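You operate a simulated robot arm through the tools that you are given. There is no shell and no other tool. Be economical: measure what you need, move in short steps, check, and stop when the job is done.

Carry out the task below with a simulated robot arm. There is one attempt and no reset: what you move stays moved.

## Task
Wind the black bobbin till the winder reads HIGH, and stand it in the READY cell.
Fine: the full bobbin comes off the drive into the SPARE cell, still full. Set down upright: what you pick out.

It is judged by the outcome, as a careful person would: the job done as asked, and still so three seconds after it is handed in. It fails if anything else is knocked over, pushed out of place, dropped, spilled or broken.

## Robot
A 7-joint arm with a two-finger parallel gripper, fixed in place. Base frame: the origin is at the foot of the arm, x ahead of it, y to its left, z up. Readings come in cm, degrees, newtons and seconds.
With the tool pointing down near the work surface it reaches from about 24 to 62 cm from the base axis. Its first joint turns from -66.0 to 66.0 degrees. Payload 2.6 kg.
The tool frame sits at the grasp point between the pads (the TCP): z along the fingers, y along the line on which they close. The tips reach 3 cm beyond it. The gripper opens to 9.4 cm. The fingers are 2.8 cm wide and 1 cm thick; the gripper's body (5 by 9.6 cm) begins 5.5 cm behind the TCP.
Orientation is that of the tool frame in the base frame, as a unit quaternion [x, y, z, w]. With the fingers straight down and closing along the base's y, the tool's x points along the base's -x, its y along +y and its z along -z.

## Interface
- The arm moves only by the tool move_arm. Its arguments are lists of equal length, an entry for each row: "offset": the shift along the base's x, y, z in units of 150 mm (1.0 is 150 mm), a list of three; "dr": the turn, a rotation vector about the base's x, y, z in units of 60 degrees (1.0 is 60 degrees), a list of three; "jaw": the closure in counts, from 0 (fully open) to 255 (shut). In form: {"offset": [[tx, ty, tz], ...], "dr": [[rx, ry, rz], ...], "jaw": [jaw, ...]}. A call has 1 to 12 rows; each row is the pose to reach, as a shift and turn from the pose commanded when the call began. A call with a number of a shift or a turn outside -1 to 1 is refused whole. Each row takes 0.2 s and may step no farther than 5 cm and 8.6 degrees from the row before; otherwise, or with a gripper value out of range, the whole call is refused. Where a pose cannot be reached the arm comes as near as it can. A force on the tool above 70 N (or 10 N above the force at the start of the call, whichever is more), or a blocked arm, ends the call early, and 0.2 s more pass. Each finger travels about 7.2 cm/s and halts on what it meets, pressing with about 27 N; the grip force reading is that of the motor and also rises with nothing between the fingers. The clock runs only during rows and for 0.2 s after the last one: add rows that repeat a pose to give the fingers time. It gives the time, the measured TCP pose, the force on the tool (base axes), the opening and the grip force at its end, in the units of the frame above (readings bear some noise), with the torque about the TCP (base axes, N m) and any sound that the robot's microphone picked up.
- Cameras (640 x 400 px; columns grow to the right, rows downward): "scene" is fixed at [4.71, 44.98, 55.56]; the picture's right is [-0.59, -0.80, 0.00], its down [-0.53, 0.39, -0.75] and it looks along [0.61, -0.45, -0.66] (base axes); focal length 319 px, centre (320, 200). "wrist" rides on the gripper at [7.6, 1.4, -10.3] in the tool frame; the picture's right is [-0.18, 0.98, 0.00], its down [-0.75, -0.14, -0.64] and it looks along [-0.63, -0.12, 0.77] (tool axes); focal length 243 px, centre (320, 200). There is no depth. A picture from a camera that has moved, and an enlarged one, comes with that camera's place and axes in the base frame and with its lens.
- capture(camera): a new picture of that camera. No time passes.
- close_up(camera, box): a new picture of the part [left, top, right, bottom] of that camera's present view, enlarged. No time passes.
- hand_in(): hands the job in; it is judged then, once.

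Go step by step. Nothing tells you positions but the pictures and the camera data: compare them with the known pose of the tool, close in by small moves and look again before you grip or let go. The budget is 120 turns and 84 pictures, counting those below and the enlarged ones. Unless the task says otherwise, let go and move clear before handing in, and close with one line.

The tools are called after "Emit:" by a JSON object that holds its "op" and its "data". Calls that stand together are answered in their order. move_arm: Moves the arm, as the interface text tells. Its arguments: {"type":"object","properties":{"offset":{"type":"array","items":{"type":"array","items":{"type":"number"}}},"dr":{"type":"array","items":{"type":"array","items":{"type":"number"}}},"jaw":{"type":"array","items":{"type":"number"}}},"required":["offset","dr","jaw"]} The other tools are called the same way: capture (camera) takes a picture; close_up (camera, box) takes an enlarged picture of a part of a camera's view; hand_in () hands the job in.

At the start:

```text
time_s: 0.0
position: [35.14, 24.28, 34.68]
tool_rot: [0.0, 1.0, 0.0, 0.0]
contact_force: [0.1, 0.1, -0.2]
ft_torque: [0.02, 0.01, -0.02]
width: 9.41
finger_force: 0.2
```

scene: 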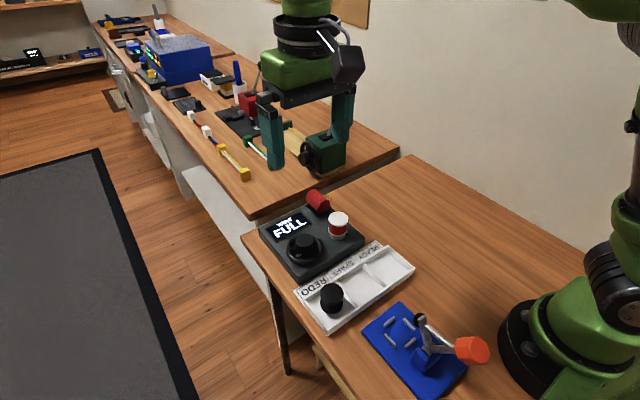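
wrist: 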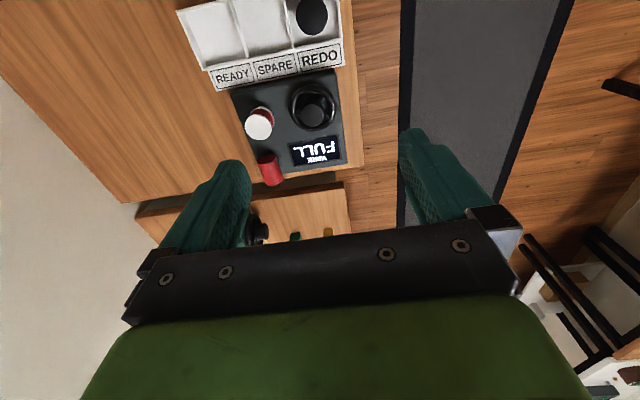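

I see a winder with a screen reading FULL, a tray with READY/SPARE/REDO cells and a black bobbin in REDO. I'll look closer at both.

Emit:
{"op": "close_up", "data": {"camera": "scene", "box": [240, 170, 430, 340]}}

Emit:
{"op": "close_up", "data": {"camera": "wrist", "box": [170, 0, 370, 200]}}

```text
2.35 times, centred on (335, 255) of scene
camera zoom: at [4.71, 44.98, 55.56], right [-0.59, -0.8, 0.0], down [-0.53, 0.39, -0.75], along [0.61, -0.45, -0.66], focal length 750 px, centre (285, 71)
```

zoom: 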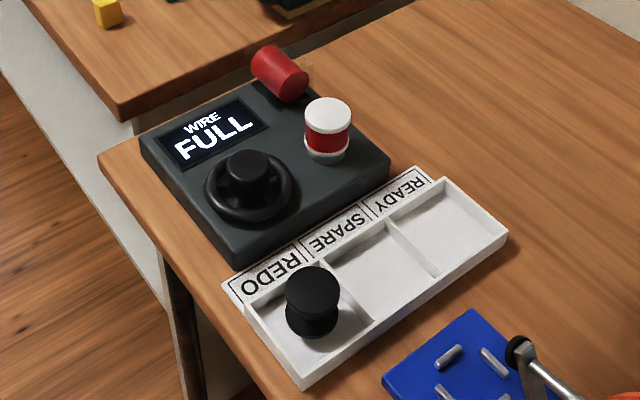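

```text
2.00 times, centred on (270, 100) of wrist
camera zoom: at [27.52, 25.64, 44.89], right [0.18, 0.98, 0.0], down [0.75, -0.14, 0.64], along [0.63, -0.12, -0.77], focal length 485 px, centre (420, 400)
```

zoom: 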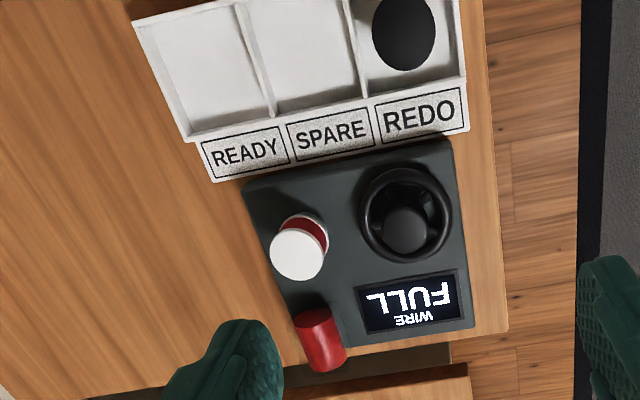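

The full red/white bobbin stands on the drive at about (40.3, 14.2), top z≈10.8. The black one is at about (29.1, 24.2), top z≈6.9, and the table is at z≈0. I'll pull back for a better overhead view of the tray.

Emit:
{"op": "move_arm", "data": {"offset": [[-0.25, -0.1, 0], [-0.5, -0.3, 0], [-0.6, -0.45, 0], [-0.6, -0.45, 0]], "dr": [[0, 0, 0], [0, 0, 0], [0, 0, 0], [0, 0, 0]], "jaw": [0, 0, 0, 0]}}

Emit:
{"op": "capture", "data": {"camera": "wrist"}}

Emit:
{"op": "close_up", "data": {"camera": "scene", "box": [245, 180, 365, 280]}}

```text
time_s: 1.0
position: [25.85, 17.41, 34.51]
tool_rot: [0.0, 1.0, 0.0, 0.0]
contact_force: [0.8, 0.4, -1.3]
ft_torque: [0.0, 0.0, 0.02]
width: 9.4
finger_force: 0.0
```

```text
79 pictures are left
camera wrist: at [18.28, 18.85, 44.78], right [0.18, 0.98, 0.0], down [0.75, -0.14, 0.64], along [0.63, -0.12, -0.77], focal length 243 px, centre (320, 200)
```

wrist: 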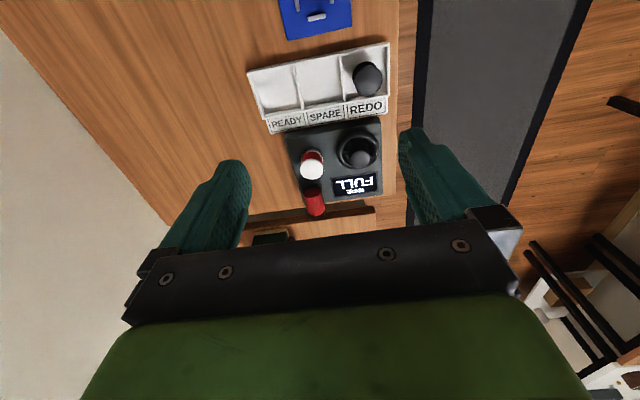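

```text
4.00 times, centred on (305, 230) of scene
camera zoom: at [4.7, 44.98, 55.56], right [-0.59, -0.8, 0.0], down [-0.53, 0.39, -0.75], along [0.61, -0.45, -0.66], focal length 1275 px, centre (380, 80)
```

zoom: 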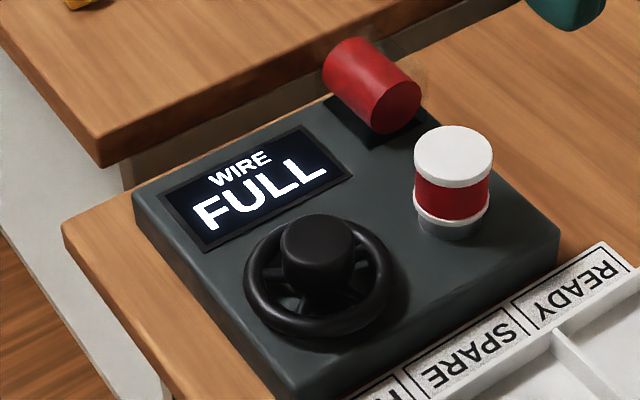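

The handwheel has a central hub I can grip and turn, and the red roll at the back feeds the wire. Next I'll measure the tray cells from a close-up.

Emit:
{"op": "close_up", "data": {"camera": "wrist", "box": [240, 30, 400, 220]}}

Emit:
{"op": "close_up", "data": {"camera": "scene", "box": [285, 235, 425, 335]}}

```text
2.11 times, centred on (320, 125) of wrist
camera zoom: at [18.28, 18.85, 44.78], right [0.18, 0.98, 0.0], down [0.75, -0.14, 0.64], along [0.63, -0.12, -0.77], focal length 511 px, centre (320, 358)
```

zoom: 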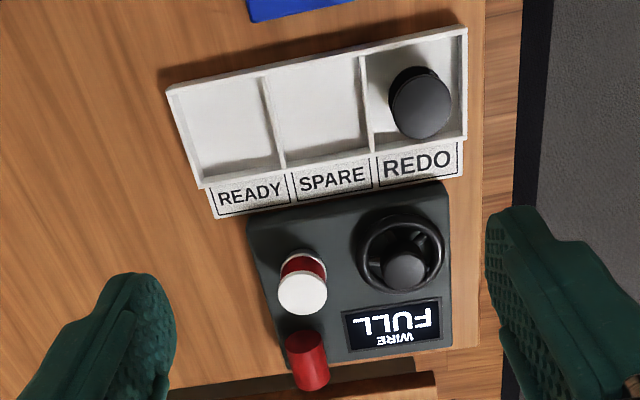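

```text
4.00 times, centred on (355, 285) of scene
camera zoom: at [4.7, 44.98, 55.56], right [-0.59, -0.8, 0.0], down [-0.53, 0.39, -0.75], along [0.61, -0.45, -0.66], focal length 1275 px, centre (180, -140)
```

zoom: 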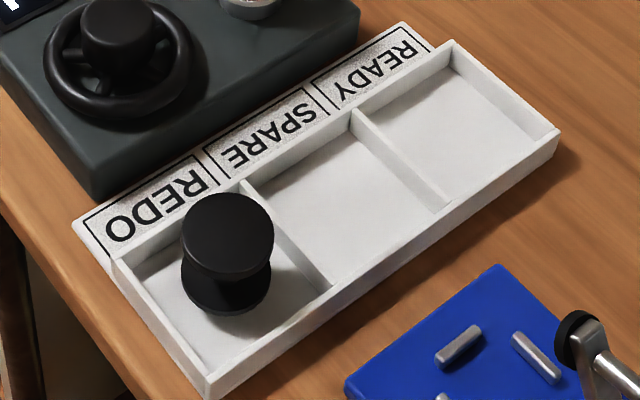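

Estimates: SPARE centre ≈ (29.5, 16.6), READY ≈ (29.4, 9.2), and the wheel hub ≈ (40.4, 22). I'll hover above the red bobbin and refine from there.

Emit:
{"op": "move_arm", "data": {"offset": [[0.23, -0.06, -0.2], [0.46, -0.12, -0.4], [0.7, -0.18, -0.6], [0.925, -0.235, -0.845], [0.925, -0.235, -0.845]], "dr": [[0, 0, 0], [0, 0, 0], [0, 0, 0], [0, 0, 0], [0, 0, 0]], "jaw": [0, 0, 0, 50, 50]}}

Emit:
{"op": "capture", "data": {"camera": "wrist"}}

Emit:
{"op": "capture", "data": {"camera": "scene"}}

```text
refused: row 4 steps farther than a row can; nothing moved
```

```text
75 pictures are left
camera wrist: at [18.28, 18.85, 44.78], right [0.18, 0.98, 0.0], down [0.75, -0.14, 0.64], along [0.63, -0.12, -0.77], focal length 243 px, centre (320, 200)
```

wrist: 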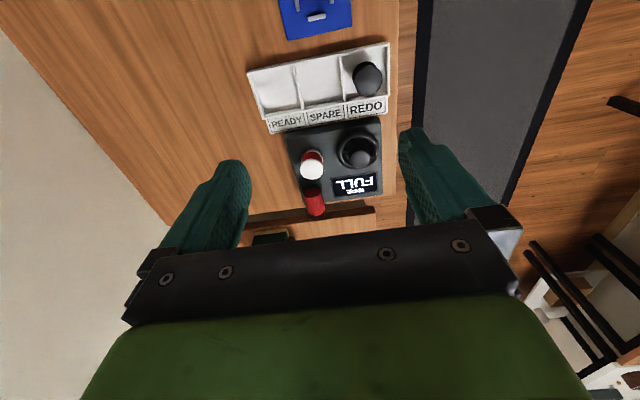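

```text
74 pictures are left
```

scene: 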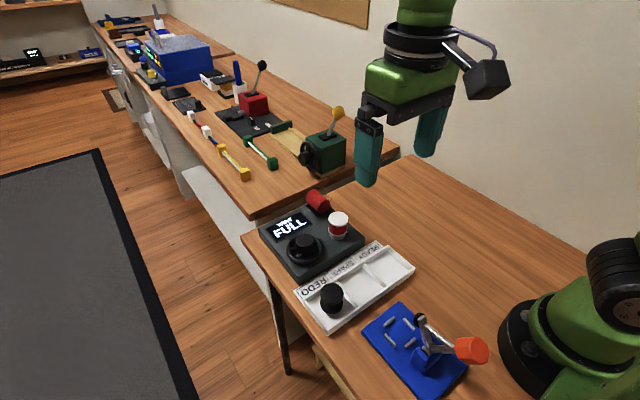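

The call was refused because a step was too long, so nothing moved. I'll repeat it with smaller steps.

Emit:
{"op": "move_arm", "data": {"offset": [[0.185, -0.047, -0.17], [0.37, -0.094, -0.34], [0.555, -0.141, -0.51], [0.74, -0.188, -0.68], [0.925, -0.235, -0.845], [0.925, -0.235, -0.845]], "dr": [[0, 0, 0], [0, 0, 0], [0, 0, 0], [0, 0, 0], [0, 0, 0], [0, 0, 0]], "jaw": [0, 0, 0, 0, 50, 50]}}

Emit:
{"op": "capture", "data": {"camera": "wrist"}}

```text
time_s: 2.4
position: [39.96, 14.01, 21.88]
tool_rot: [-0.001, 1.0, 0.001, 0.0]
contact_force: [0.7, 0.0, 0.6]
ft_torque: [0.02, 0.03, 0.01]
width: 7.56
finger_force: 0.1
```

```text
73 pictures are left
camera wrist: at [32.37, 15.26, 32.0], right [0.18, 0.98, 0.0], down [0.75, -0.14, 0.64], along [0.63, -0.12, -0.77], focal length 243 px, centre (320, 200)
```

wrist: 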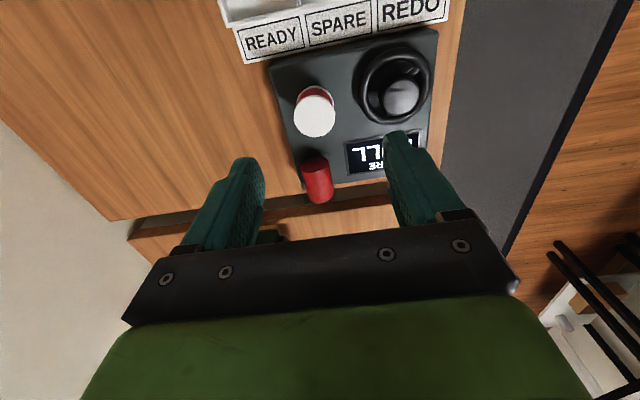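

The bobbin top now looks closer to (41.2, 13.0, 8.3). I'll descend partway and check again.

Emit:
{"op": "move_arm", "data": {"offset": [[0.04, -0.034, -0.27], [0.08, -0.067, -0.53], [0.08, -0.067, -0.53]], "dr": [[0, 0, 0], [0, 0, 0], [0, 0, 0]], "jaw": [65, 65, 65]}}

Emit:
{"op": "capture", "data": {"camera": "wrist"}}

Emit:
{"op": "close_up", "data": {"camera": "scene", "box": [270, 150, 400, 260]}}

```text
time_s: 3.2
position: [41.23, 12.77, 14.12]
tool_rot: [0.001, 1.0, 0.0, 0.0]
contact_force: [0.7, 0.7, 0.2]
ft_torque: [0.0, -0.03, 0.0]
width: 7.03
finger_force: 0.1
```

```text
72 pictures are left
camera wrist: at [33.57, 14.16, 24.29], right [0.18, 0.98, 0.0], down [0.75, -0.14, 0.64], along [0.63, -0.12, -0.77], focal length 243 px, centre (320, 200)
```

wrist: 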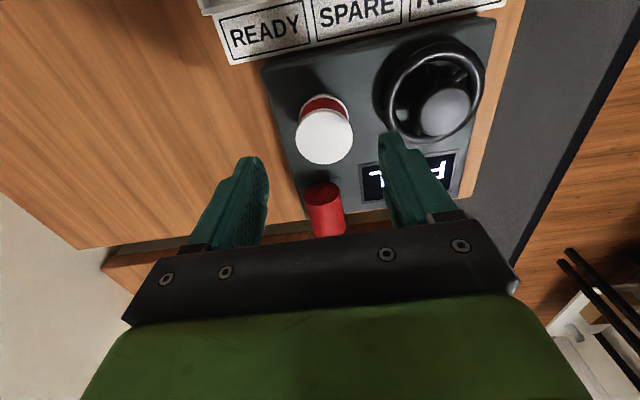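

```text
3.64 times, centred on (335, 205) of scene
camera zoom: at [4.71, 44.98, 55.56], right [-0.59, -0.8, 0.0], down [-0.53, 0.39, -0.75], along [0.61, -0.45, -0.66], focal length 1159 px, centre (266, 182)
```

zoom: 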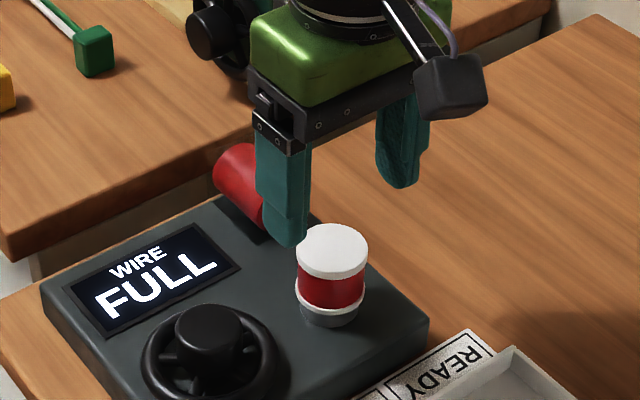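

Two views agree that the bobbin is at about (41.05, 13.0) with its top at z≈8.2. I'll descend around it and then grip.

Emit:
{"op": "move_arm", "data": {"offset": [[-0.01, 0, -0.2], [-0.01, 0, -0.32], [-0.01, 0, -0.42], [-0.01, 0, -0.42]], "dr": [[0, 0, 0], [0, 0, 0], [0, 0, 0], [0, 0, 0]], "jaw": [75, 75, 75, 75]}}

Emit:
{"op": "capture", "data": {"camera": "wrist"}}

Emit:
{"op": "close_up", "data": {"camera": "scene", "box": [270, 150, 400, 260]}}

```text
time_s: 4.2
position: [41.03, 12.88, 7.79]
tool_rot: [0.0, 1.0, 0.0, 0.0]
contact_force: [-0.5, -0.2, 1.1]
ft_torque: [0.0, 0.01, -0.01]
width: 6.65
finger_force: 0.1
```

```text
70 pictures are left
camera wrist: at [33.39, 14.26, 17.96], right [0.18, 0.98, 0.0], down [0.75, -0.14, 0.64], along [0.63, -0.12, -0.77], focal length 243 px, centre (320, 200)
```

wrist: 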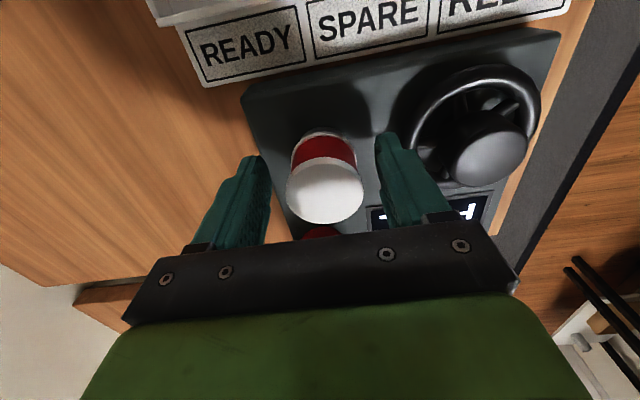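

```text
3.64 times, centred on (335, 205) of scene
camera zoom: at [4.71, 44.98, 55.56], right [-0.59, -0.8, 0.0], down [-0.53, 0.39, -0.75], along [0.61, -0.45, -0.66], focal length 1159 px, centre (266, 182)
```

zoom: 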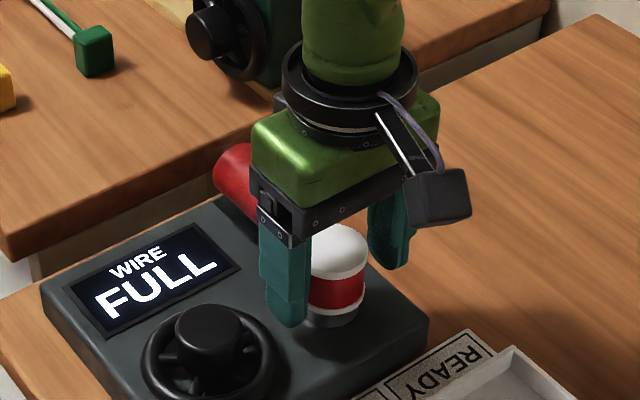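

The bobbin is centred between the pads, so I'll close on it.

Emit:
{"op": "move_arm", "data": {"offset": [[0, 0.01, 0], [0, 0.01, 0], [0, 0.01, 0]], "dr": [[0, 0, 0], [0, 0, 0], [0, 0, 0]], "jaw": [110, 170, 170]}}

```text
time_s: 5.0
position: [41.05, 12.94, 7.82]
tool_rot: [0.0, 1.0, 0.0, 0.0]
contact_force: [0.4, -0.1, 0.6]
ft_torque: [0.04, -0.01, -0.01]
width: 4.26
finger_force: 26.8
```

It is gripped at 4.26 cm width. Now I'll lift straight up off the spindle.

Emit:
{"op": "move_arm", "data": {"offset": [[0, 0, 0.04], [0, 0, 0.1], [0, 0, 0.2], [0, 0, 0.35], [0, 0, 0.5], [0, 0, 0.5]], "dr": [[0, 0, 0], [0, 0, 0], [0, 0, 0], [0, 0, 0], [0, 0, 0], [0, 0, 0]], "jaw": [170, 170, 170, 170, 170, 170]}}

Emit:
{"op": "capture", "data": {"camera": "wrist"}}

Emit:
{"op": "close_up", "data": {"camera": "scene", "box": [250, 140, 420, 270]}}

```text
time_s: 6.4
position: [41.04, 13.08, 15.23]
tool_rot: [0.001, 1.0, 0.0, 0.0]
contact_force: [0.1, -0.4, -0.6]
ft_torque: [0.01, 0.01, 0.0]
width: 4.22
finger_force: 26.8
```

```text
68 pictures are left
camera wrist: at [33.43, 14.5, 25.37], right [0.18, 0.98, 0.0], down [0.75, -0.14, 0.64], along [0.63, -0.12, -0.77], focal length 243 px, centre (320, 200)
```

wrist: 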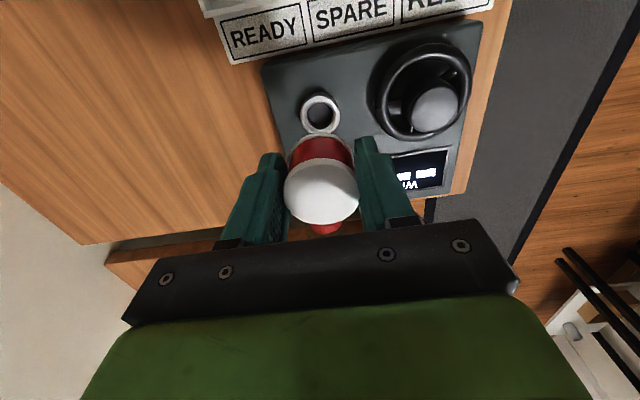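

```text
3.08 times, centred on (335, 205) of scene
camera zoom: at [4.71, 44.98, 55.56], right [-0.59, -0.8, 0.0], down [-0.53, 0.39, -0.75], along [0.61, -0.45, -0.66], focal length 981 px, centre (274, 185)
```

zoom: 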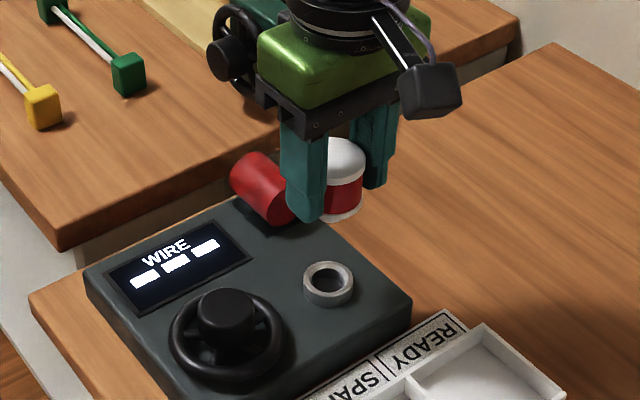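

The red bobbin is out of its ring socket, which is at about (41.05, 13.03), and it is intact. I'll carry it over the SPARE cell.

Emit:
{"op": "move_arm", "data": {"offset": [[-0.2, 0.06, 0], [-0.4, 0.12, 0], [-0.6, 0.18, 0], [-0.77, 0.23, 0], [-0.77, 0.23, 0]], "dr": [[0, 0, 0], [0, 0, 0], [0, 0, 0], [0, 0, 0], [0, 0, 0]], "jaw": [170, 170, 170, 170, 170]}}

Emit:
{"op": "capture", "data": {"camera": "wrist"}}

Emit:
{"op": "close_up", "data": {"camera": "scene", "box": [260, 190, 440, 340]}}

```text
time_s: 7.6
position: [29.54, 16.68, 15.37]
tool_rot: [0.0, 1.0, 0.001, 0.0]
contact_force: [-0.1, 0.0, -0.4]
ft_torque: [-0.01, 0.01, -0.01]
width: 4.24
finger_force: 27.1
```

```text
66 pictures are left
camera wrist: at [21.83, 18.07, 25.48], right [0.18, 0.98, 0.0], down [0.75, -0.14, 0.64], along [0.63, -0.12, -0.77], focal length 243 px, centre (320, 200)
```

wrist: 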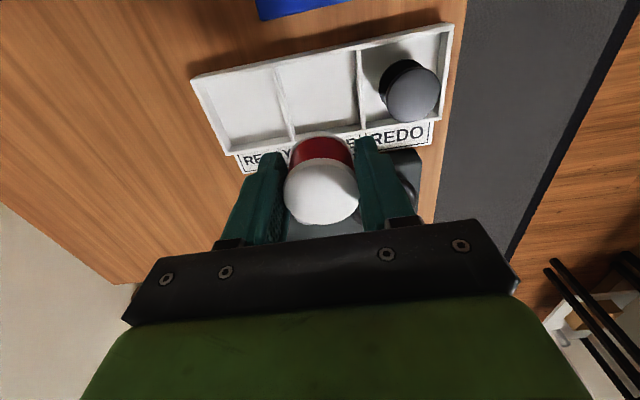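

```text
2.67 times, centred on (350, 265) of scene
camera zoom: at [4.7, 44.98, 55.56], right [-0.59, -0.8, 0.0], down [-0.53, 0.39, -0.75], along [0.61, -0.45, -0.66], focal length 850 px, centre (240, 27)
```

zoom: 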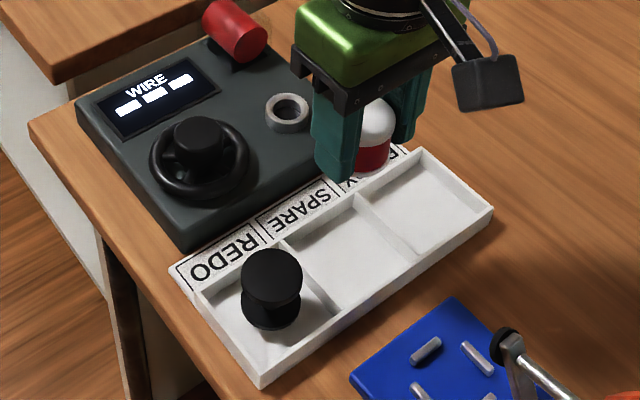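

My grip is low, so the finger tips would jam between the cell walls when I opened. I'll set the bobbin back in its socket, regrip higher on its top flange, then place it.

Emit:
{"op": "move_arm", "data": {"offset": [[0.2, -0.06, 0], [0.4, -0.12, 0], [0.6, -0.18, 0], [0.77, -0.23, 0], [0.77, -0.23, -0.2], [0.77, -0.23, -0.35], [0.77, -0.23, -0.43], [0.77, -0.23, -0.47], [0.77, -0.23, -0.5], [0.77, -0.23, -0.5]], "dr": [[0, 0, 0], [0, 0, 0], [0, 0, 0], [0, 0, 0], [0, 0, 0], [0, 0, 0], [0, 0, 0], [0, 0, 0], [0, 0, 0], [0, 0, 0]], "jaw": [170, 170, 170, 170, 170, 170, 170, 170, 170, 170]}}

Emit:
{"op": "capture", "data": {"camera": "wrist"}}

Emit:
{"op": "close_up", "data": {"camera": "scene", "box": [250, 140, 420, 270]}}

```text
time_s: 9.8
position: [41.02, 13.11, 7.68]
tool_rot: [0.0, 1.0, -0.001, -0.001]
contact_force: [-1.1, -1.2, 1.1]
ft_torque: [0.01, 0.05, 0.01]
width: 4.22
finger_force: 27.1
```

```text
64 pictures are left
camera wrist: at [33.36, 14.45, 17.93], right [0.18, 0.98, 0.0], down [0.75, -0.14, 0.64], along [0.63, -0.12, -0.77], focal length 243 px, centre (320, 200)
```

wrist: 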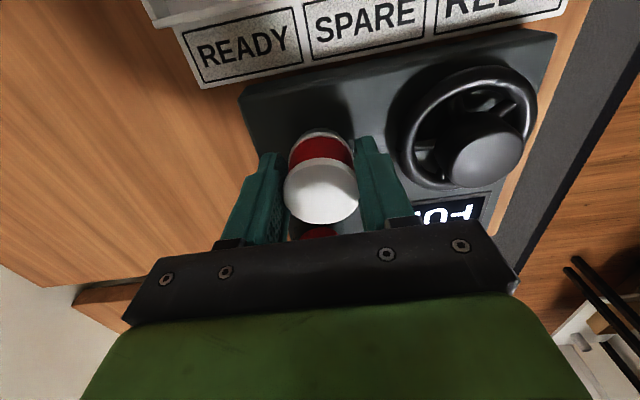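

```text
3.08 times, centred on (335, 205) of scene
camera zoom: at [4.7, 44.98, 55.56], right [-0.59, -0.8, 0.0], down [-0.53, 0.39, -0.75], along [0.61, -0.45, -0.66], focal length 981 px, centre (274, 185)
```

zoom: 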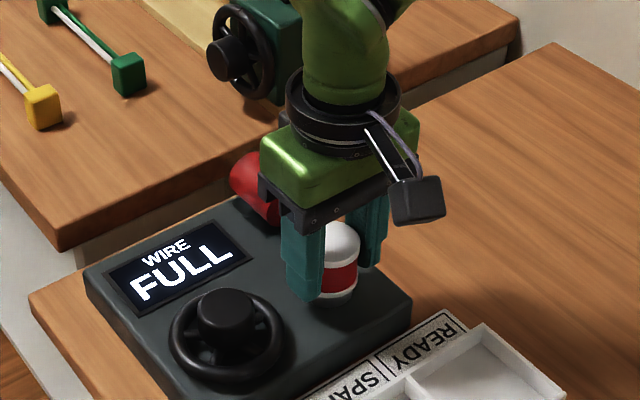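

It reads FULL again. I'll open, rise 1.8 cm and regrip high.

Emit:
{"op": "move_arm", "data": {"offset": [[0, 0, 0], [0, 0, 0], [0, 0, 0.06], [0, 0, 0.12], [0, 0, 0.12], [0, 0, 0.12], [0, 0, 0.12], [0, 0, 0.12], [0, 0, 0.2], [0, 0, 0.2]], "dr": [[0, 0, 0], [0, 0, 0], [0, 0, 0], [0, 0, 0], [0, 0, 0], [0, 0, 0], [0, 0, 0], [0, 0, 0], [0, 0, 0], [0, 0, 0]], "jaw": [100, 100, 100, 100, 170, 170, 170, 170, 170, 170]}}

Emit:
{"op": "close_up", "data": {"camera": "scene", "box": [250, 140, 420, 270]}}

```text
time_s: 12.0
position: [41.15, 13.14, 10.79]
tool_rot: [0.0, 1.0, 0.0, 0.0]
contact_force: [-0.1, 0.4, -0.6]
ft_torque: [0.04, -0.03, -0.03]
width: 4.06
finger_force: 27.3
```

```text
3.08 times, centred on (335, 205) of scene
camera zoom: at [4.71, 44.98, 55.56], right [-0.59, -0.8, 0.0], down [-0.53, 0.39, -0.75], along [0.61, -0.45, -0.66], focal length 981 px, centre (274, 185)
```

zoom: 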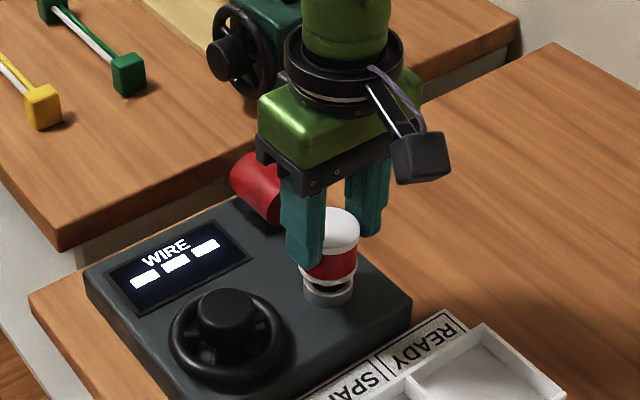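

It's held by the top flange and rising, with a dark stub showing underneath. I'll lift further and check that it hangs level.

Emit:
{"op": "move_arm", "data": {"offset": [[0, 0, 0.15], [0, 0, 0.3], [0, 0, 0.3]], "dr": [[0, 0, 0], [0, 0, 0], [0, 0, 0]], "jaw": [170, 170, 170]}}

Emit:
{"op": "close_up", "data": {"camera": "scene", "box": [290, 140, 390, 240]}}

Emit:
{"op": "close_up", "data": {"camera": "wrist", "box": [230, 60, 430, 240]}}

```text
time_s: 12.8
position: [41.21, 13.23, 15.44]
tool_rot: [0.0, 1.0, 0.0, 0.0]
contact_force: [0.3, 0.9, -0.3]
ft_torque: [-0.03, 0.01, 0.0]
width: 4.09
finger_force: 26.8
```

```text
4.00 times, centred on (340, 190) of scene
camera zoom: at [4.71, 44.98, 55.56], right [-0.59, -0.8, 0.0], down [-0.53, 0.39, -0.75], along [0.61, -0.45, -0.66], focal length 1275 px, centre (240, 240)
```

zoom: 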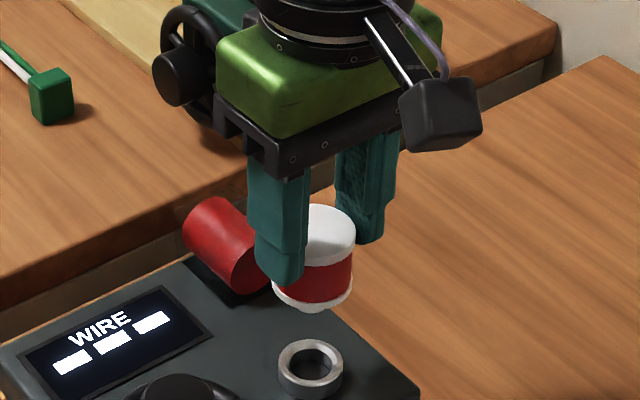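

```text
2.22 times, centred on (330, 150) of wrist
camera zoom: at [33.48, 14.59, 25.56], right [0.18, 0.98, 0.0], down [0.75, -0.14, 0.64], along [0.63, -0.12, -0.77], focal length 539 px, centre (298, 311)
```

zoom: 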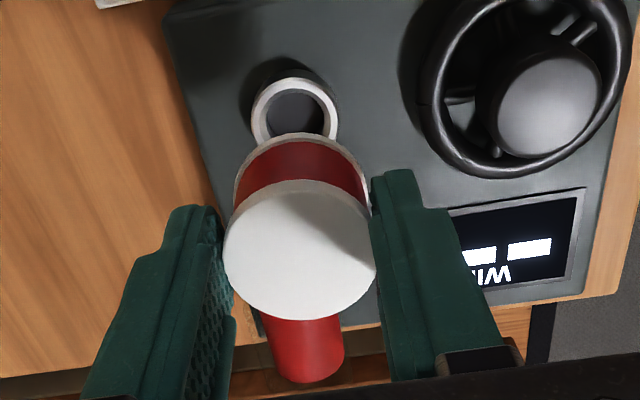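

It hangs level and has a short boss underneath. I'll carry it to SPARE at (29.4, 17.05) and lower partway.

Emit:
{"op": "move_arm", "data": {"offset": [[-0.2, 0.07, 0], [-0.4, 0.14, 0], [-0.6, 0.2, 0], [-0.777, 0.26, 0], [-0.777, 0.26, -0.2], [-0.777, 0.26, -0.4], [-0.777, 0.26, -0.4]], "dr": [[0, 0, 0], [0, 0, 0], [0, 0, 0], [0, 0, 0], [0, 0, 0], [0, 0, 0], [0, 0, 0]], "jaw": [170, 170, 170, 170, 170, 170, 170]}}

Emit:
{"op": "capture", "data": {"camera": "wrist"}}

Emit:
{"op": "close_up", "data": {"camera": "scene", "box": [280, 200, 440, 340]}}

```text
time_s: 14.4
position: [29.43, 16.97, 9.26]
tool_rot: [0.0, 1.0, -0.001, 0.001]
contact_force: [0.5, 0.1, -1.4]
ft_torque: [-0.03, 0.01, 0.0]
width: 4.05
finger_force: 27.4
```

```text
59 pictures are left
camera wrist: at [21.86, 18.39, 19.4], right [0.18, 0.98, 0.0], down [0.75, -0.14, 0.64], along [0.63, -0.12, -0.77], focal length 243 px, centre (320, 200)
```

wrist: 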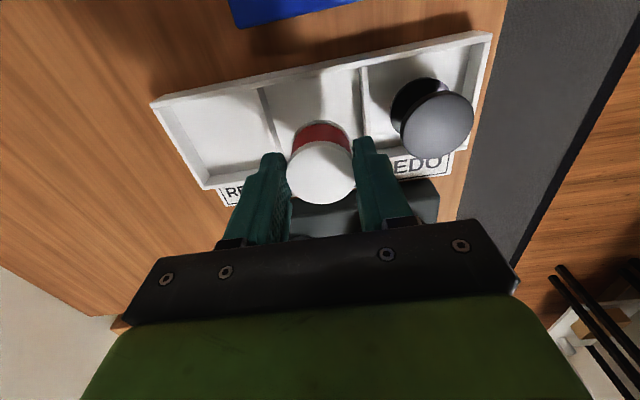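

```text
2.86 times, centred on (360, 270) of scene
camera zoom: at [4.71, 44.98, 55.56], right [-0.59, -0.8, 0.0], down [-0.53, 0.39, -0.75], along [0.61, -0.45, -0.66], focal length 911 px, centre (206, 0)
```

zoom: 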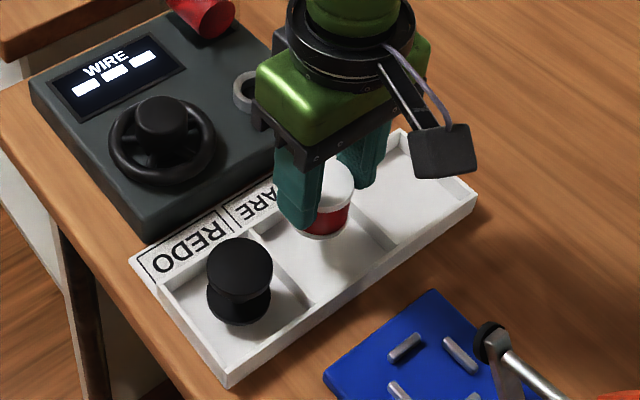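

Well centred over SPARE. I'll lower it gently, watching the force.

Emit:
{"op": "move_arm", "data": {"offset": [[-0.01, 0, -0.07], [-0.01, 0, -0.13], [-0.01, 0, -0.17], [-0.01, 0, -0.19], [-0.01, 0, -0.19]], "dr": [[0, 0, 0], [0, 0, 0], [0, 0, 0], [0, 0, 0], [0, 0, 0]], "jaw": [170, 170, 170, 170, 170]}}

Emit:
{"op": "close_up", "data": {"camera": "scene", "box": [300, 210, 420, 310]}}

```text
time_s: 15.6
position: [29.38, 17.04, 6.51]
tool_rot: [0.0, 1.0, 0.001, 0.002]
contact_force: [4.8, -3.4, 16.4]
ft_torque: [-0.18, -0.36, -0.05]
width: 4.07
finger_force: 26.8
```

```text
4.00 times, centred on (360, 260) of scene
camera zoom: at [4.7, 44.98, 55.57], right [-0.59, -0.8, 0.0], down [-0.53, 0.39, -0.75], along [0.61, -0.45, -0.66], focal length 1275 px, centre (160, -40)
```

zoom: 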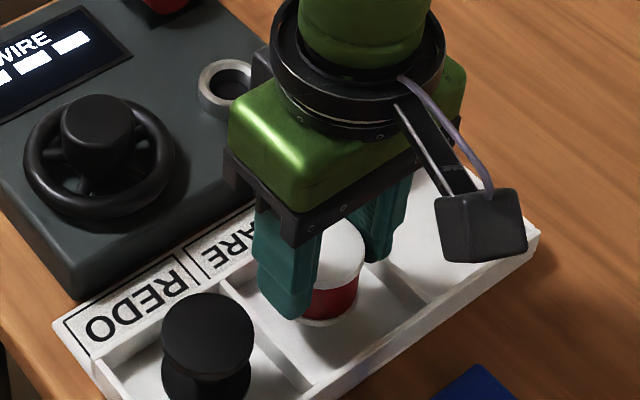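

It has made contact with the floor at TCP z≈6.5. I'll ease off 1 mm, open moderately and rise.

Emit:
{"op": "move_arm", "data": {"offset": [[0, 0, 0.008], [0, 0, 0.008], [0, 0, 0.008], [0, 0, 0.008]], "dr": [[0, 0, 0], [0, 0, 0], [0, 0, 0], [0, 0, 0]], "jaw": [170, 130, 105, 105]}}

Emit:
{"op": "close_up", "data": {"camera": "scene", "box": [300, 210, 420, 310]}}

```text
time_s: 16.6
position: [29.12, 17.01, 6.61]
tool_rot: [0.0, 1.0, 0.001, 0.0]
contact_force: [-0.2, -0.9, 0.6]
ft_torque: [-0.01, -0.01, 0.01]
width: 5.53
finger_force: 0.1
```

```text
4.00 times, centred on (360, 260) of scene
camera zoom: at [4.7, 44.98, 55.56], right [-0.59, -0.8, 0.0], down [-0.53, 0.39, -0.75], along [0.61, -0.45, -0.66], focal length 1275 px, centre (160, -40)
```

zoom: 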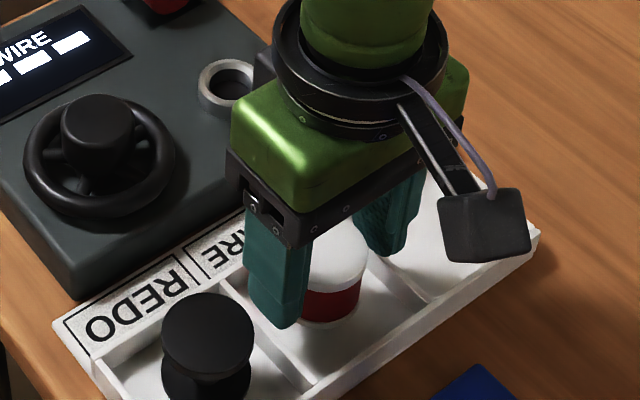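

It's standing freely. I'll rise and move above the black bobbin.

Emit:
{"op": "move_arm", "data": {"offset": [[0, 0, 0.15], [0, 0, 0.35], [0, 0, 0.553], [0, 0.25, 0.553], [0, 0.483, 0.553], [0, 0.483, 0.553]], "dr": [[0, 0, 0], [0, 0, 0], [0, 0, 0], [0, 0, 0], [0, 0, 0], [0, 0, 0]], "jaw": [105, 90, 75, 75, 75, 75]}}

Emit:
{"op": "capture", "data": {"camera": "wrist"}}

Emit:
{"op": "close_up", "data": {"camera": "scene", "box": [280, 200, 440, 340]}}

```text
time_s: 18.0
position: [29.22, 24.3, 14.71]
tool_rot: [0.0, 1.0, 0.0, 0.0]
contact_force: [-0.3, 0.0, 0.2]
ft_torque: [0.03, -0.01, -0.05]
width: 6.66
finger_force: 0.1
```

```text
55 pictures are left
camera wrist: at [21.67, 25.75, 24.96], right [0.18, 0.98, 0.0], down [0.75, -0.14, 0.64], along [0.63, -0.12, -0.77], focal length 243 px, centre (320, 200)
```

wrist: 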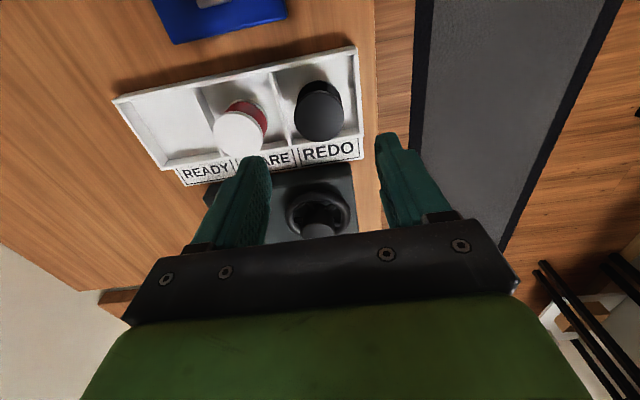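

```text
2.86 times, centred on (360, 270) of scene
camera zoom: at [4.7, 44.99, 55.56], right [-0.59, -0.8, 0.0], down [-0.53, 0.39, -0.75], along [0.61, -0.45, -0.66], focal length 911 px, centre (206, 0)
```

zoom: 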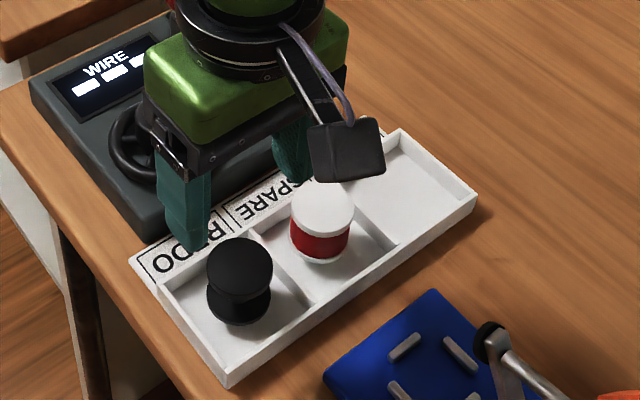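

Red stands upright in SPARE. Black is at about (29.0, 24.3), so I'll descend partway with the fingers open and check.

Emit:
{"op": "move_arm", "data": {"offset": [[-0.02, 0, -0.2], [-0.02, 0, -0.4], [-0.02, 0, -0.4]], "dr": [[0, 0, 0], [0, 0, 0], [0, 0, 0]], "jaw": [75, 85, 85]}}

Emit:
{"op": "capture", "data": {"camera": "wrist"}}

Emit:
{"op": "close_up", "data": {"camera": "scene", "box": [280, 220, 400, 320]}}

```text
time_s: 18.8
position: [29.02, 24.26, 8.78]
tool_rot: [-0.001, 1.0, 0.0, 0.0]
contact_force: [0.0, 0.0, -0.2]
ft_torque: [-0.03, -0.02, -0.01]
width: 6.26
finger_force: 0.0
```

```text
53 pictures are left
camera wrist: at [21.37, 25.65, 18.99], right [0.18, 0.98, 0.0], down [0.75, -0.14, 0.64], along [0.63, -0.12, -0.77], focal length 243 px, centre (320, 200)
```

wrist: 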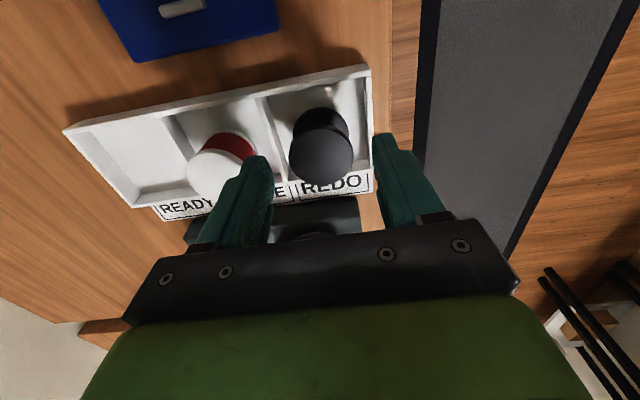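

```text
4.00 times, centred on (340, 270) of scene
camera zoom: at [4.71, 44.98, 55.56], right [-0.59, -0.8, 0.0], down [-0.53, 0.39, -0.75], along [0.61, -0.45, -0.66], focal length 1275 px, centre (240, -80)
```

zoom: 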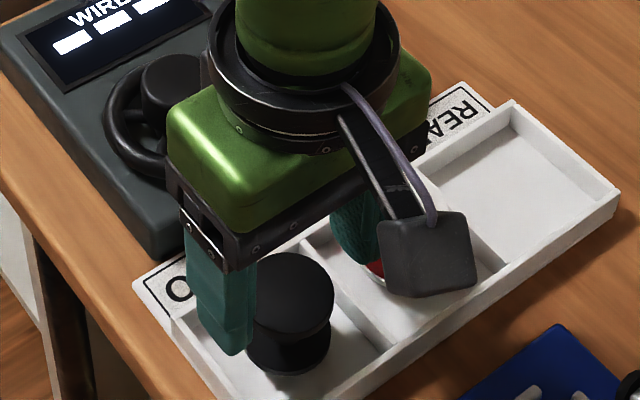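

Alignment is good at (29.0, 24.25). I'll descend and grip its top flange.

Emit:
{"op": "move_arm", "data": {"offset": [[0, 0, -0.08], [0, 0, -0.15], [0, 0, -0.15], [0, 0, -0.15], [0, 0, -0.15], [0, 0, -0.15]], "dr": [[0, 0, 0], [0, 0, 0], [0, 0, 0], [0, 0, 0], [0, 0, 0], [0, 0, 0]], "jaw": [85, 85, 85, 120, 170, 170]}}

Emit:
{"op": "close_up", "data": {"camera": "wrist", "box": [220, 60, 440, 240]}}

```text
time_s: 20.2
position: [29.0, 24.17, 6.7]
tool_rot: [-0.001, 1.0, -0.001, 0.0]
contact_force: [-0.3, -0.7, -1.1]
ft_torque: [-0.02, 0.02, 0.0]
width: 4.06
finger_force: 27.1
```

```text
2.22 times, centred on (330, 150) of wrist
camera zoom: at [21.39, 25.67, 16.81], right [0.18, 0.98, 0.0], down [0.75, -0.14, 0.64], along [0.63, -0.12, -0.77], focal length 539 px, centre (298, 311)
```

zoom: 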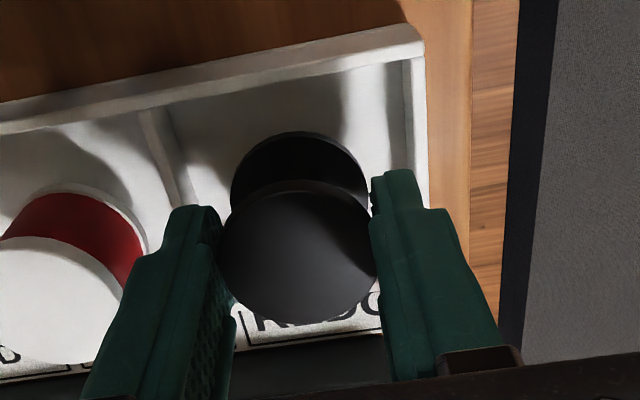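

It's gripped at 4.06 cm. I'll lift it and bring it above the drive socket.

Emit:
{"op": "move_arm", "data": {"offset": [[0, 0, 0.15], [0, 0, 0.35], [0, 0, 0.56], [0.2, -0.187, 0.56], [0.4, -0.374, 0.56], [0.6, -0.56, 0.56], [0.803, -0.747, 0.56], [0.803, -0.747, 0.56]], "dr": [[0, 0, 0], [0, 0, 0], [0, 0, 0], [0, 0, 0], [0, 0, 0], [0, 0, 0], [0, 0, 0], [0, 0, 0]], "jaw": [170, 170, 170, 170, 170, 170, 170, 170]}}

Emit:
{"op": "close_up", "data": {"camera": "wrist", "box": [220, 60, 440, 240]}}

Emit:
{"op": "close_up", "data": {"camera": "scene", "box": [290, 140, 390, 240]}}

```text
time_s: 22.0
position: [41.07, 13.11, 14.95]
tool_rot: [-0.001, 1.0, 0.0, 0.0]
contact_force: [0.1, -0.3, -1.3]
ft_torque: [-0.01, 0.01, 0.0]
width: 4.09
finger_force: 26.5
```

```text
2.22 times, centred on (330, 150) of wrist
camera zoom: at [33.5, 14.51, 25.24], right [0.18, 0.98, 0.0], down [0.75, -0.14, 0.64], along [0.63, -0.12, -0.77], focal length 539 px, centre (298, 311)
```

zoom: 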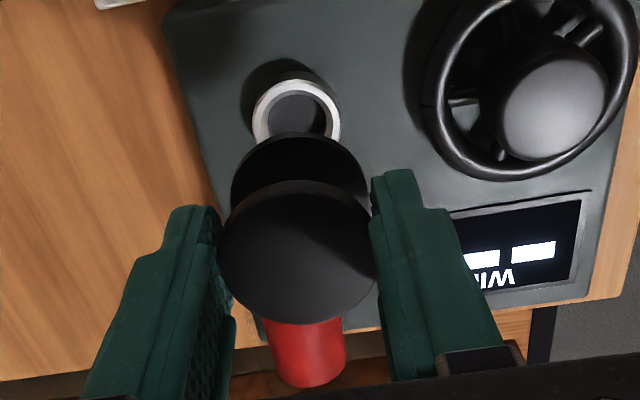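

```text
4.00 times, centred on (340, 190) of scene
camera zoom: at [4.71, 44.98, 55.56], right [-0.59, -0.8, 0.0], down [-0.53, 0.39, -0.75], along [0.61, -0.45, -0.66], focal length 1275 px, centre (240, 240)
```

zoom: 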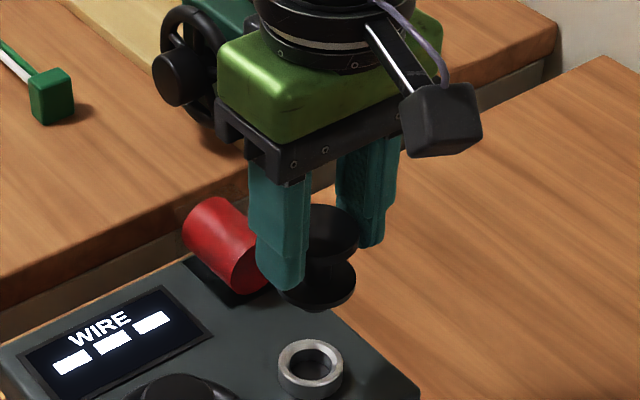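

The alignment matches the one the red bobbin had. I'll lower it into the socket, slowly at the end.

Emit:
{"op": "move_arm", "data": {"offset": [[0, 0, -0.15], [0, 0, -0.25], [0, 0, -0.29], [0, 0, -0.32], [0, 0, -0.34], [0, 0, -0.355], [0, 0, -0.355]], "dr": [[0, 0, 0], [0, 0, 0], [0, 0, 0], [0, 0, 0], [0, 0, 0], [0, 0, 0], [0, 0, 0]], "jaw": [170, 170, 170, 170, 170, 170, 170]}}

Emit:
{"op": "close_up", "data": {"camera": "scene", "box": [250, 150, 390, 260]}}

```text
time_s: 23.6
position: [41.06, 13.11, 9.73]
tool_rot: [0.0, 1.0, 0.0, 0.001]
contact_force: [2.7, -2.1, -0.4]
ft_torque: [-0.15, -0.14, 0.01]
width: 4.09
finger_force: 27.2
```

```text
3.64 times, centred on (320, 205) of scene
camera zoom: at [4.71, 44.98, 55.56], right [-0.59, -0.8, 0.0], down [-0.53, 0.39, -0.75], along [0.61, -0.45, -0.66], focal length 1159 px, centre (320, 182)
```

zoom: 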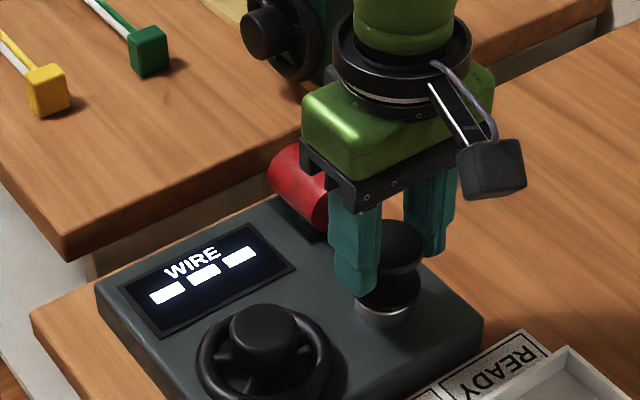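

It is nearly seated, and the side forces show it is inside the socket. I'll lower a bit more.

Emit:
{"op": "move_arm", "data": {"offset": [[0, 0, -0.012], [0, 0, -0.022], [0, 0, -0.022]], "dr": [[0, 0, 0], [0, 0, 0], [0, 0, 0]], "jaw": [170, 170, 170]}}

Emit:
{"op": "close_up", "data": {"camera": "scene", "box": [250, 150, 390, 260]}}

```text
time_s: 24.4
position: [41.01, 13.04, 9.43]
tool_rot: [0.0, 1.0, 0.0, 0.001]
contact_force: [5.0, -3.8, 0.5]
ft_torque: [-0.2, -0.24, 0.04]
width: 4.05
finger_force: 26.7
```

```text
3.64 times, centred on (320, 205) of scene
camera zoom: at [4.7, 44.98, 55.56], right [-0.59, -0.8, 0.0], down [-0.53, 0.39, -0.75], along [0.61, -0.45, -0.66], focal length 1159 px, centre (320, 182)
```

zoom: 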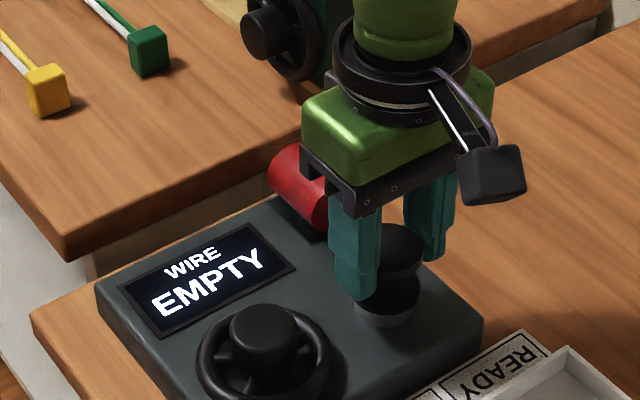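

It reads EMPTY, so it is seated. I'll release gently and rise.

Emit:
{"op": "move_arm", "data": {"offset": [[0.004, -0.004, 0], [0.004, -0.004, 0], [0.004, -0.004, 0], [0.004, -0.004, 0.15], [0.004, -0.004, 0.35], [0.004, -0.004, 0.6], [0.004, -0.004, 0.6]], "dr": [[0, 0, 0], [0, 0, 0], [0, 0, 0], [0, 0, 0], [0, 0, 0], [0, 0, 0], [0, 0, 0]], "jaw": [140, 110, 90, 90, 75, 75, 75]}}

Emit:
{"op": "close_up", "data": {"camera": "scene", "box": [250, 150, 390, 260]}}

Emit:
{"op": "capture", "data": {"camera": "wrist"}}

```text
time_s: 26.0
position: [40.97, 13.07, 18.31]
tool_rot: [0.001, 1.0, -0.001, 0.001]
contact_force: [0.1, 1.0, 0.1]
ft_torque: [0.0, 0.03, 0.03]
width: 6.64
finger_force: 0.0
```

```text
3.64 times, centred on (320, 205) of scene
camera zoom: at [4.7, 44.98, 55.56], right [-0.59, -0.8, 0.0], down [-0.53, 0.39, -0.75], along [0.61, -0.45, -0.66], focal length 1159 px, centre (320, 182)
```

zoom: 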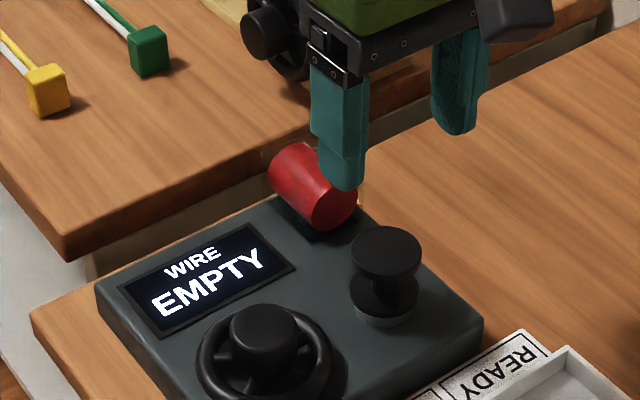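

```text
45 pictures are left
camera wrist: at [33.38, 14.42, 28.55], right [0.18, 0.98, 0.0], down [0.75, -0.14, 0.64], along [0.63, -0.12, -0.77], focal length 243 px, centre (320, 200)
```

wrist: 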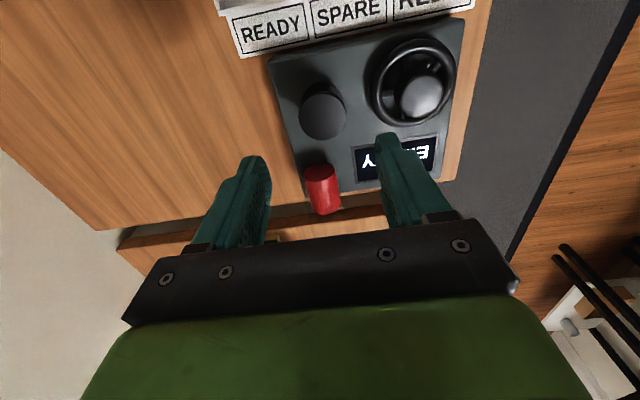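

The winder reads EMPTY with black seated. The hub of the handwheel is at about (41.25, 21.7) with its top at z≈7, so I'll hover over it.

Emit:
{"op": "move_arm", "data": {"offset": [[0.013, 0.2, -0.05], [0.013, 0.4, -0.15], [0.013, 0.58, -0.3], [0.013, 0.58, -0.38], [0.013, 0.58, -0.38]], "dr": [[0, 0, 0], [0, 0, 0], [0, 0, 0], [0, 0, 0], [0, 0, 0]], "jaw": [75, 100, 110, 110, 110]}}

Emit:
{"op": "capture", "data": {"camera": "wrist"}}

Emit:
{"op": "close_up", "data": {"camera": "scene", "box": [250, 160, 370, 270]}}

```text
time_s: 27.2
position: [41.17, 21.44, 12.61]
tool_rot: [-0.001, 1.0, 0.0, 0.0]
contact_force: [0.9, -0.7, 0.3]
ft_torque: [-0.02, 0.01, 0.01]
width: 5.37
finger_force: 0.0
```

```text
44 pictures are left
camera wrist: at [33.61, 22.98, 22.82], right [0.18, 0.98, 0.0], down [0.75, -0.14, 0.64], along [0.63, -0.12, -0.77], focal length 243 px, centre (320, 200)
```

wrist: 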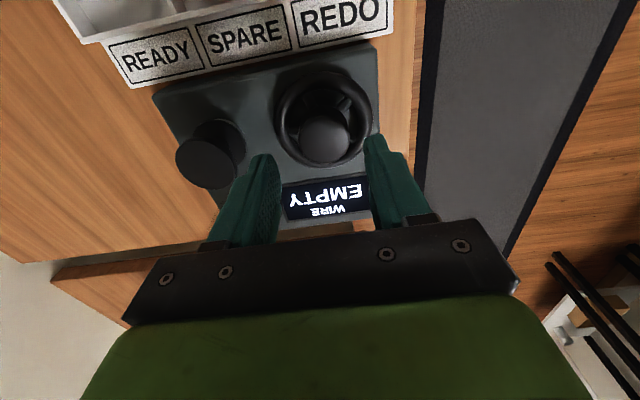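

```text
3.64 times, centred on (310, 215) of scene
camera zoom: at [4.7, 44.99, 55.56], right [-0.59, -0.8, 0.0], down [-0.53, 0.39, -0.75], along [0.61, -0.45, -0.66], focal length 1159 px, centre (356, 146)
```

zoom: 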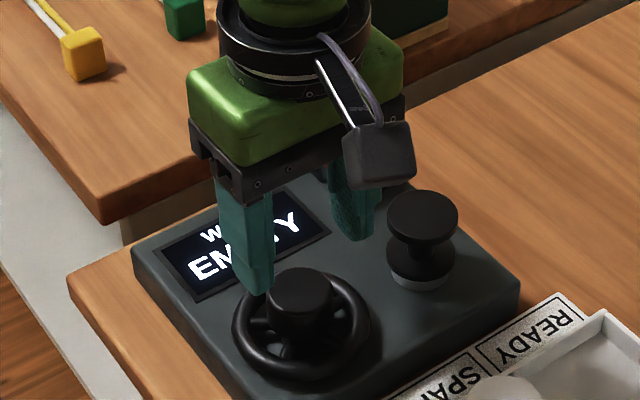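

The hub refines to about (41.0, 21.85) with its top at z≈7.5. I'll lower so the tips straddle the hub.

Emit:
{"op": "move_arm", "data": {"offset": [[-0.017, 0.012, -0.1], [-0.017, 0.012, -0.2], [-0.017, 0.012, -0.235], [-0.017, 0.012, -0.235]], "dr": [[0, 0, 0], [0, 0, 0], [0, 0, 0], [0, 0, 0]], "jaw": [110, 110, 110, 110]}}

Emit:
{"op": "capture", "data": {"camera": "wrist"}}

Emit:
{"op": "close_up", "data": {"camera": "scene", "box": [250, 160, 370, 270]}}

```text
time_s: 28.2
position: [40.91, 21.75, 9.2]
tool_rot: [0.0, 1.0, 0.0, 0.0]
contact_force: [0.2, 0.3, 0.2]
ft_torque: [-0.01, 0.03, -0.01]
width: 5.35
finger_force: 0.1
```

```text
42 pictures are left
camera wrist: at [33.36, 23.15, 19.3], right [0.18, 0.98, 0.0], down [0.75, -0.14, 0.64], along [0.63, -0.12, -0.77], focal length 243 px, centre (320, 200)
```

wrist: 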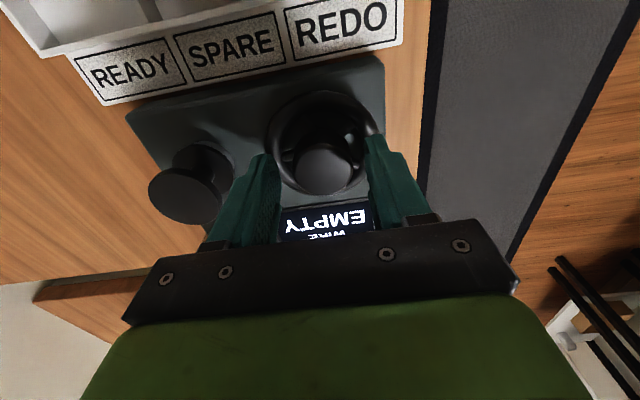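

```text
3.64 times, centred on (310, 215) of scene
camera zoom: at [4.71, 44.98, 55.56], right [-0.59, -0.8, 0.0], down [-0.53, 0.39, -0.75], along [0.61, -0.45, -0.66], focal length 1159 px, centre (356, 146)
```

zoom: 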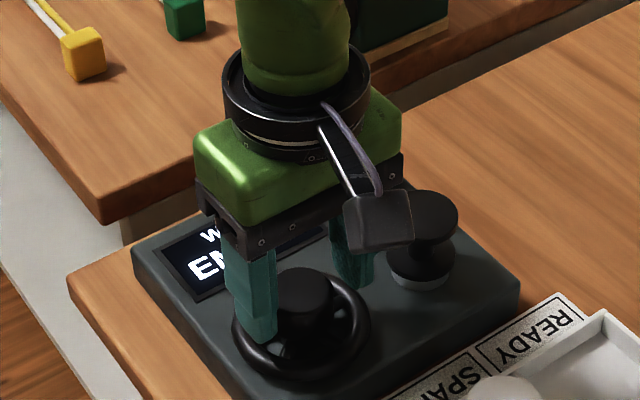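

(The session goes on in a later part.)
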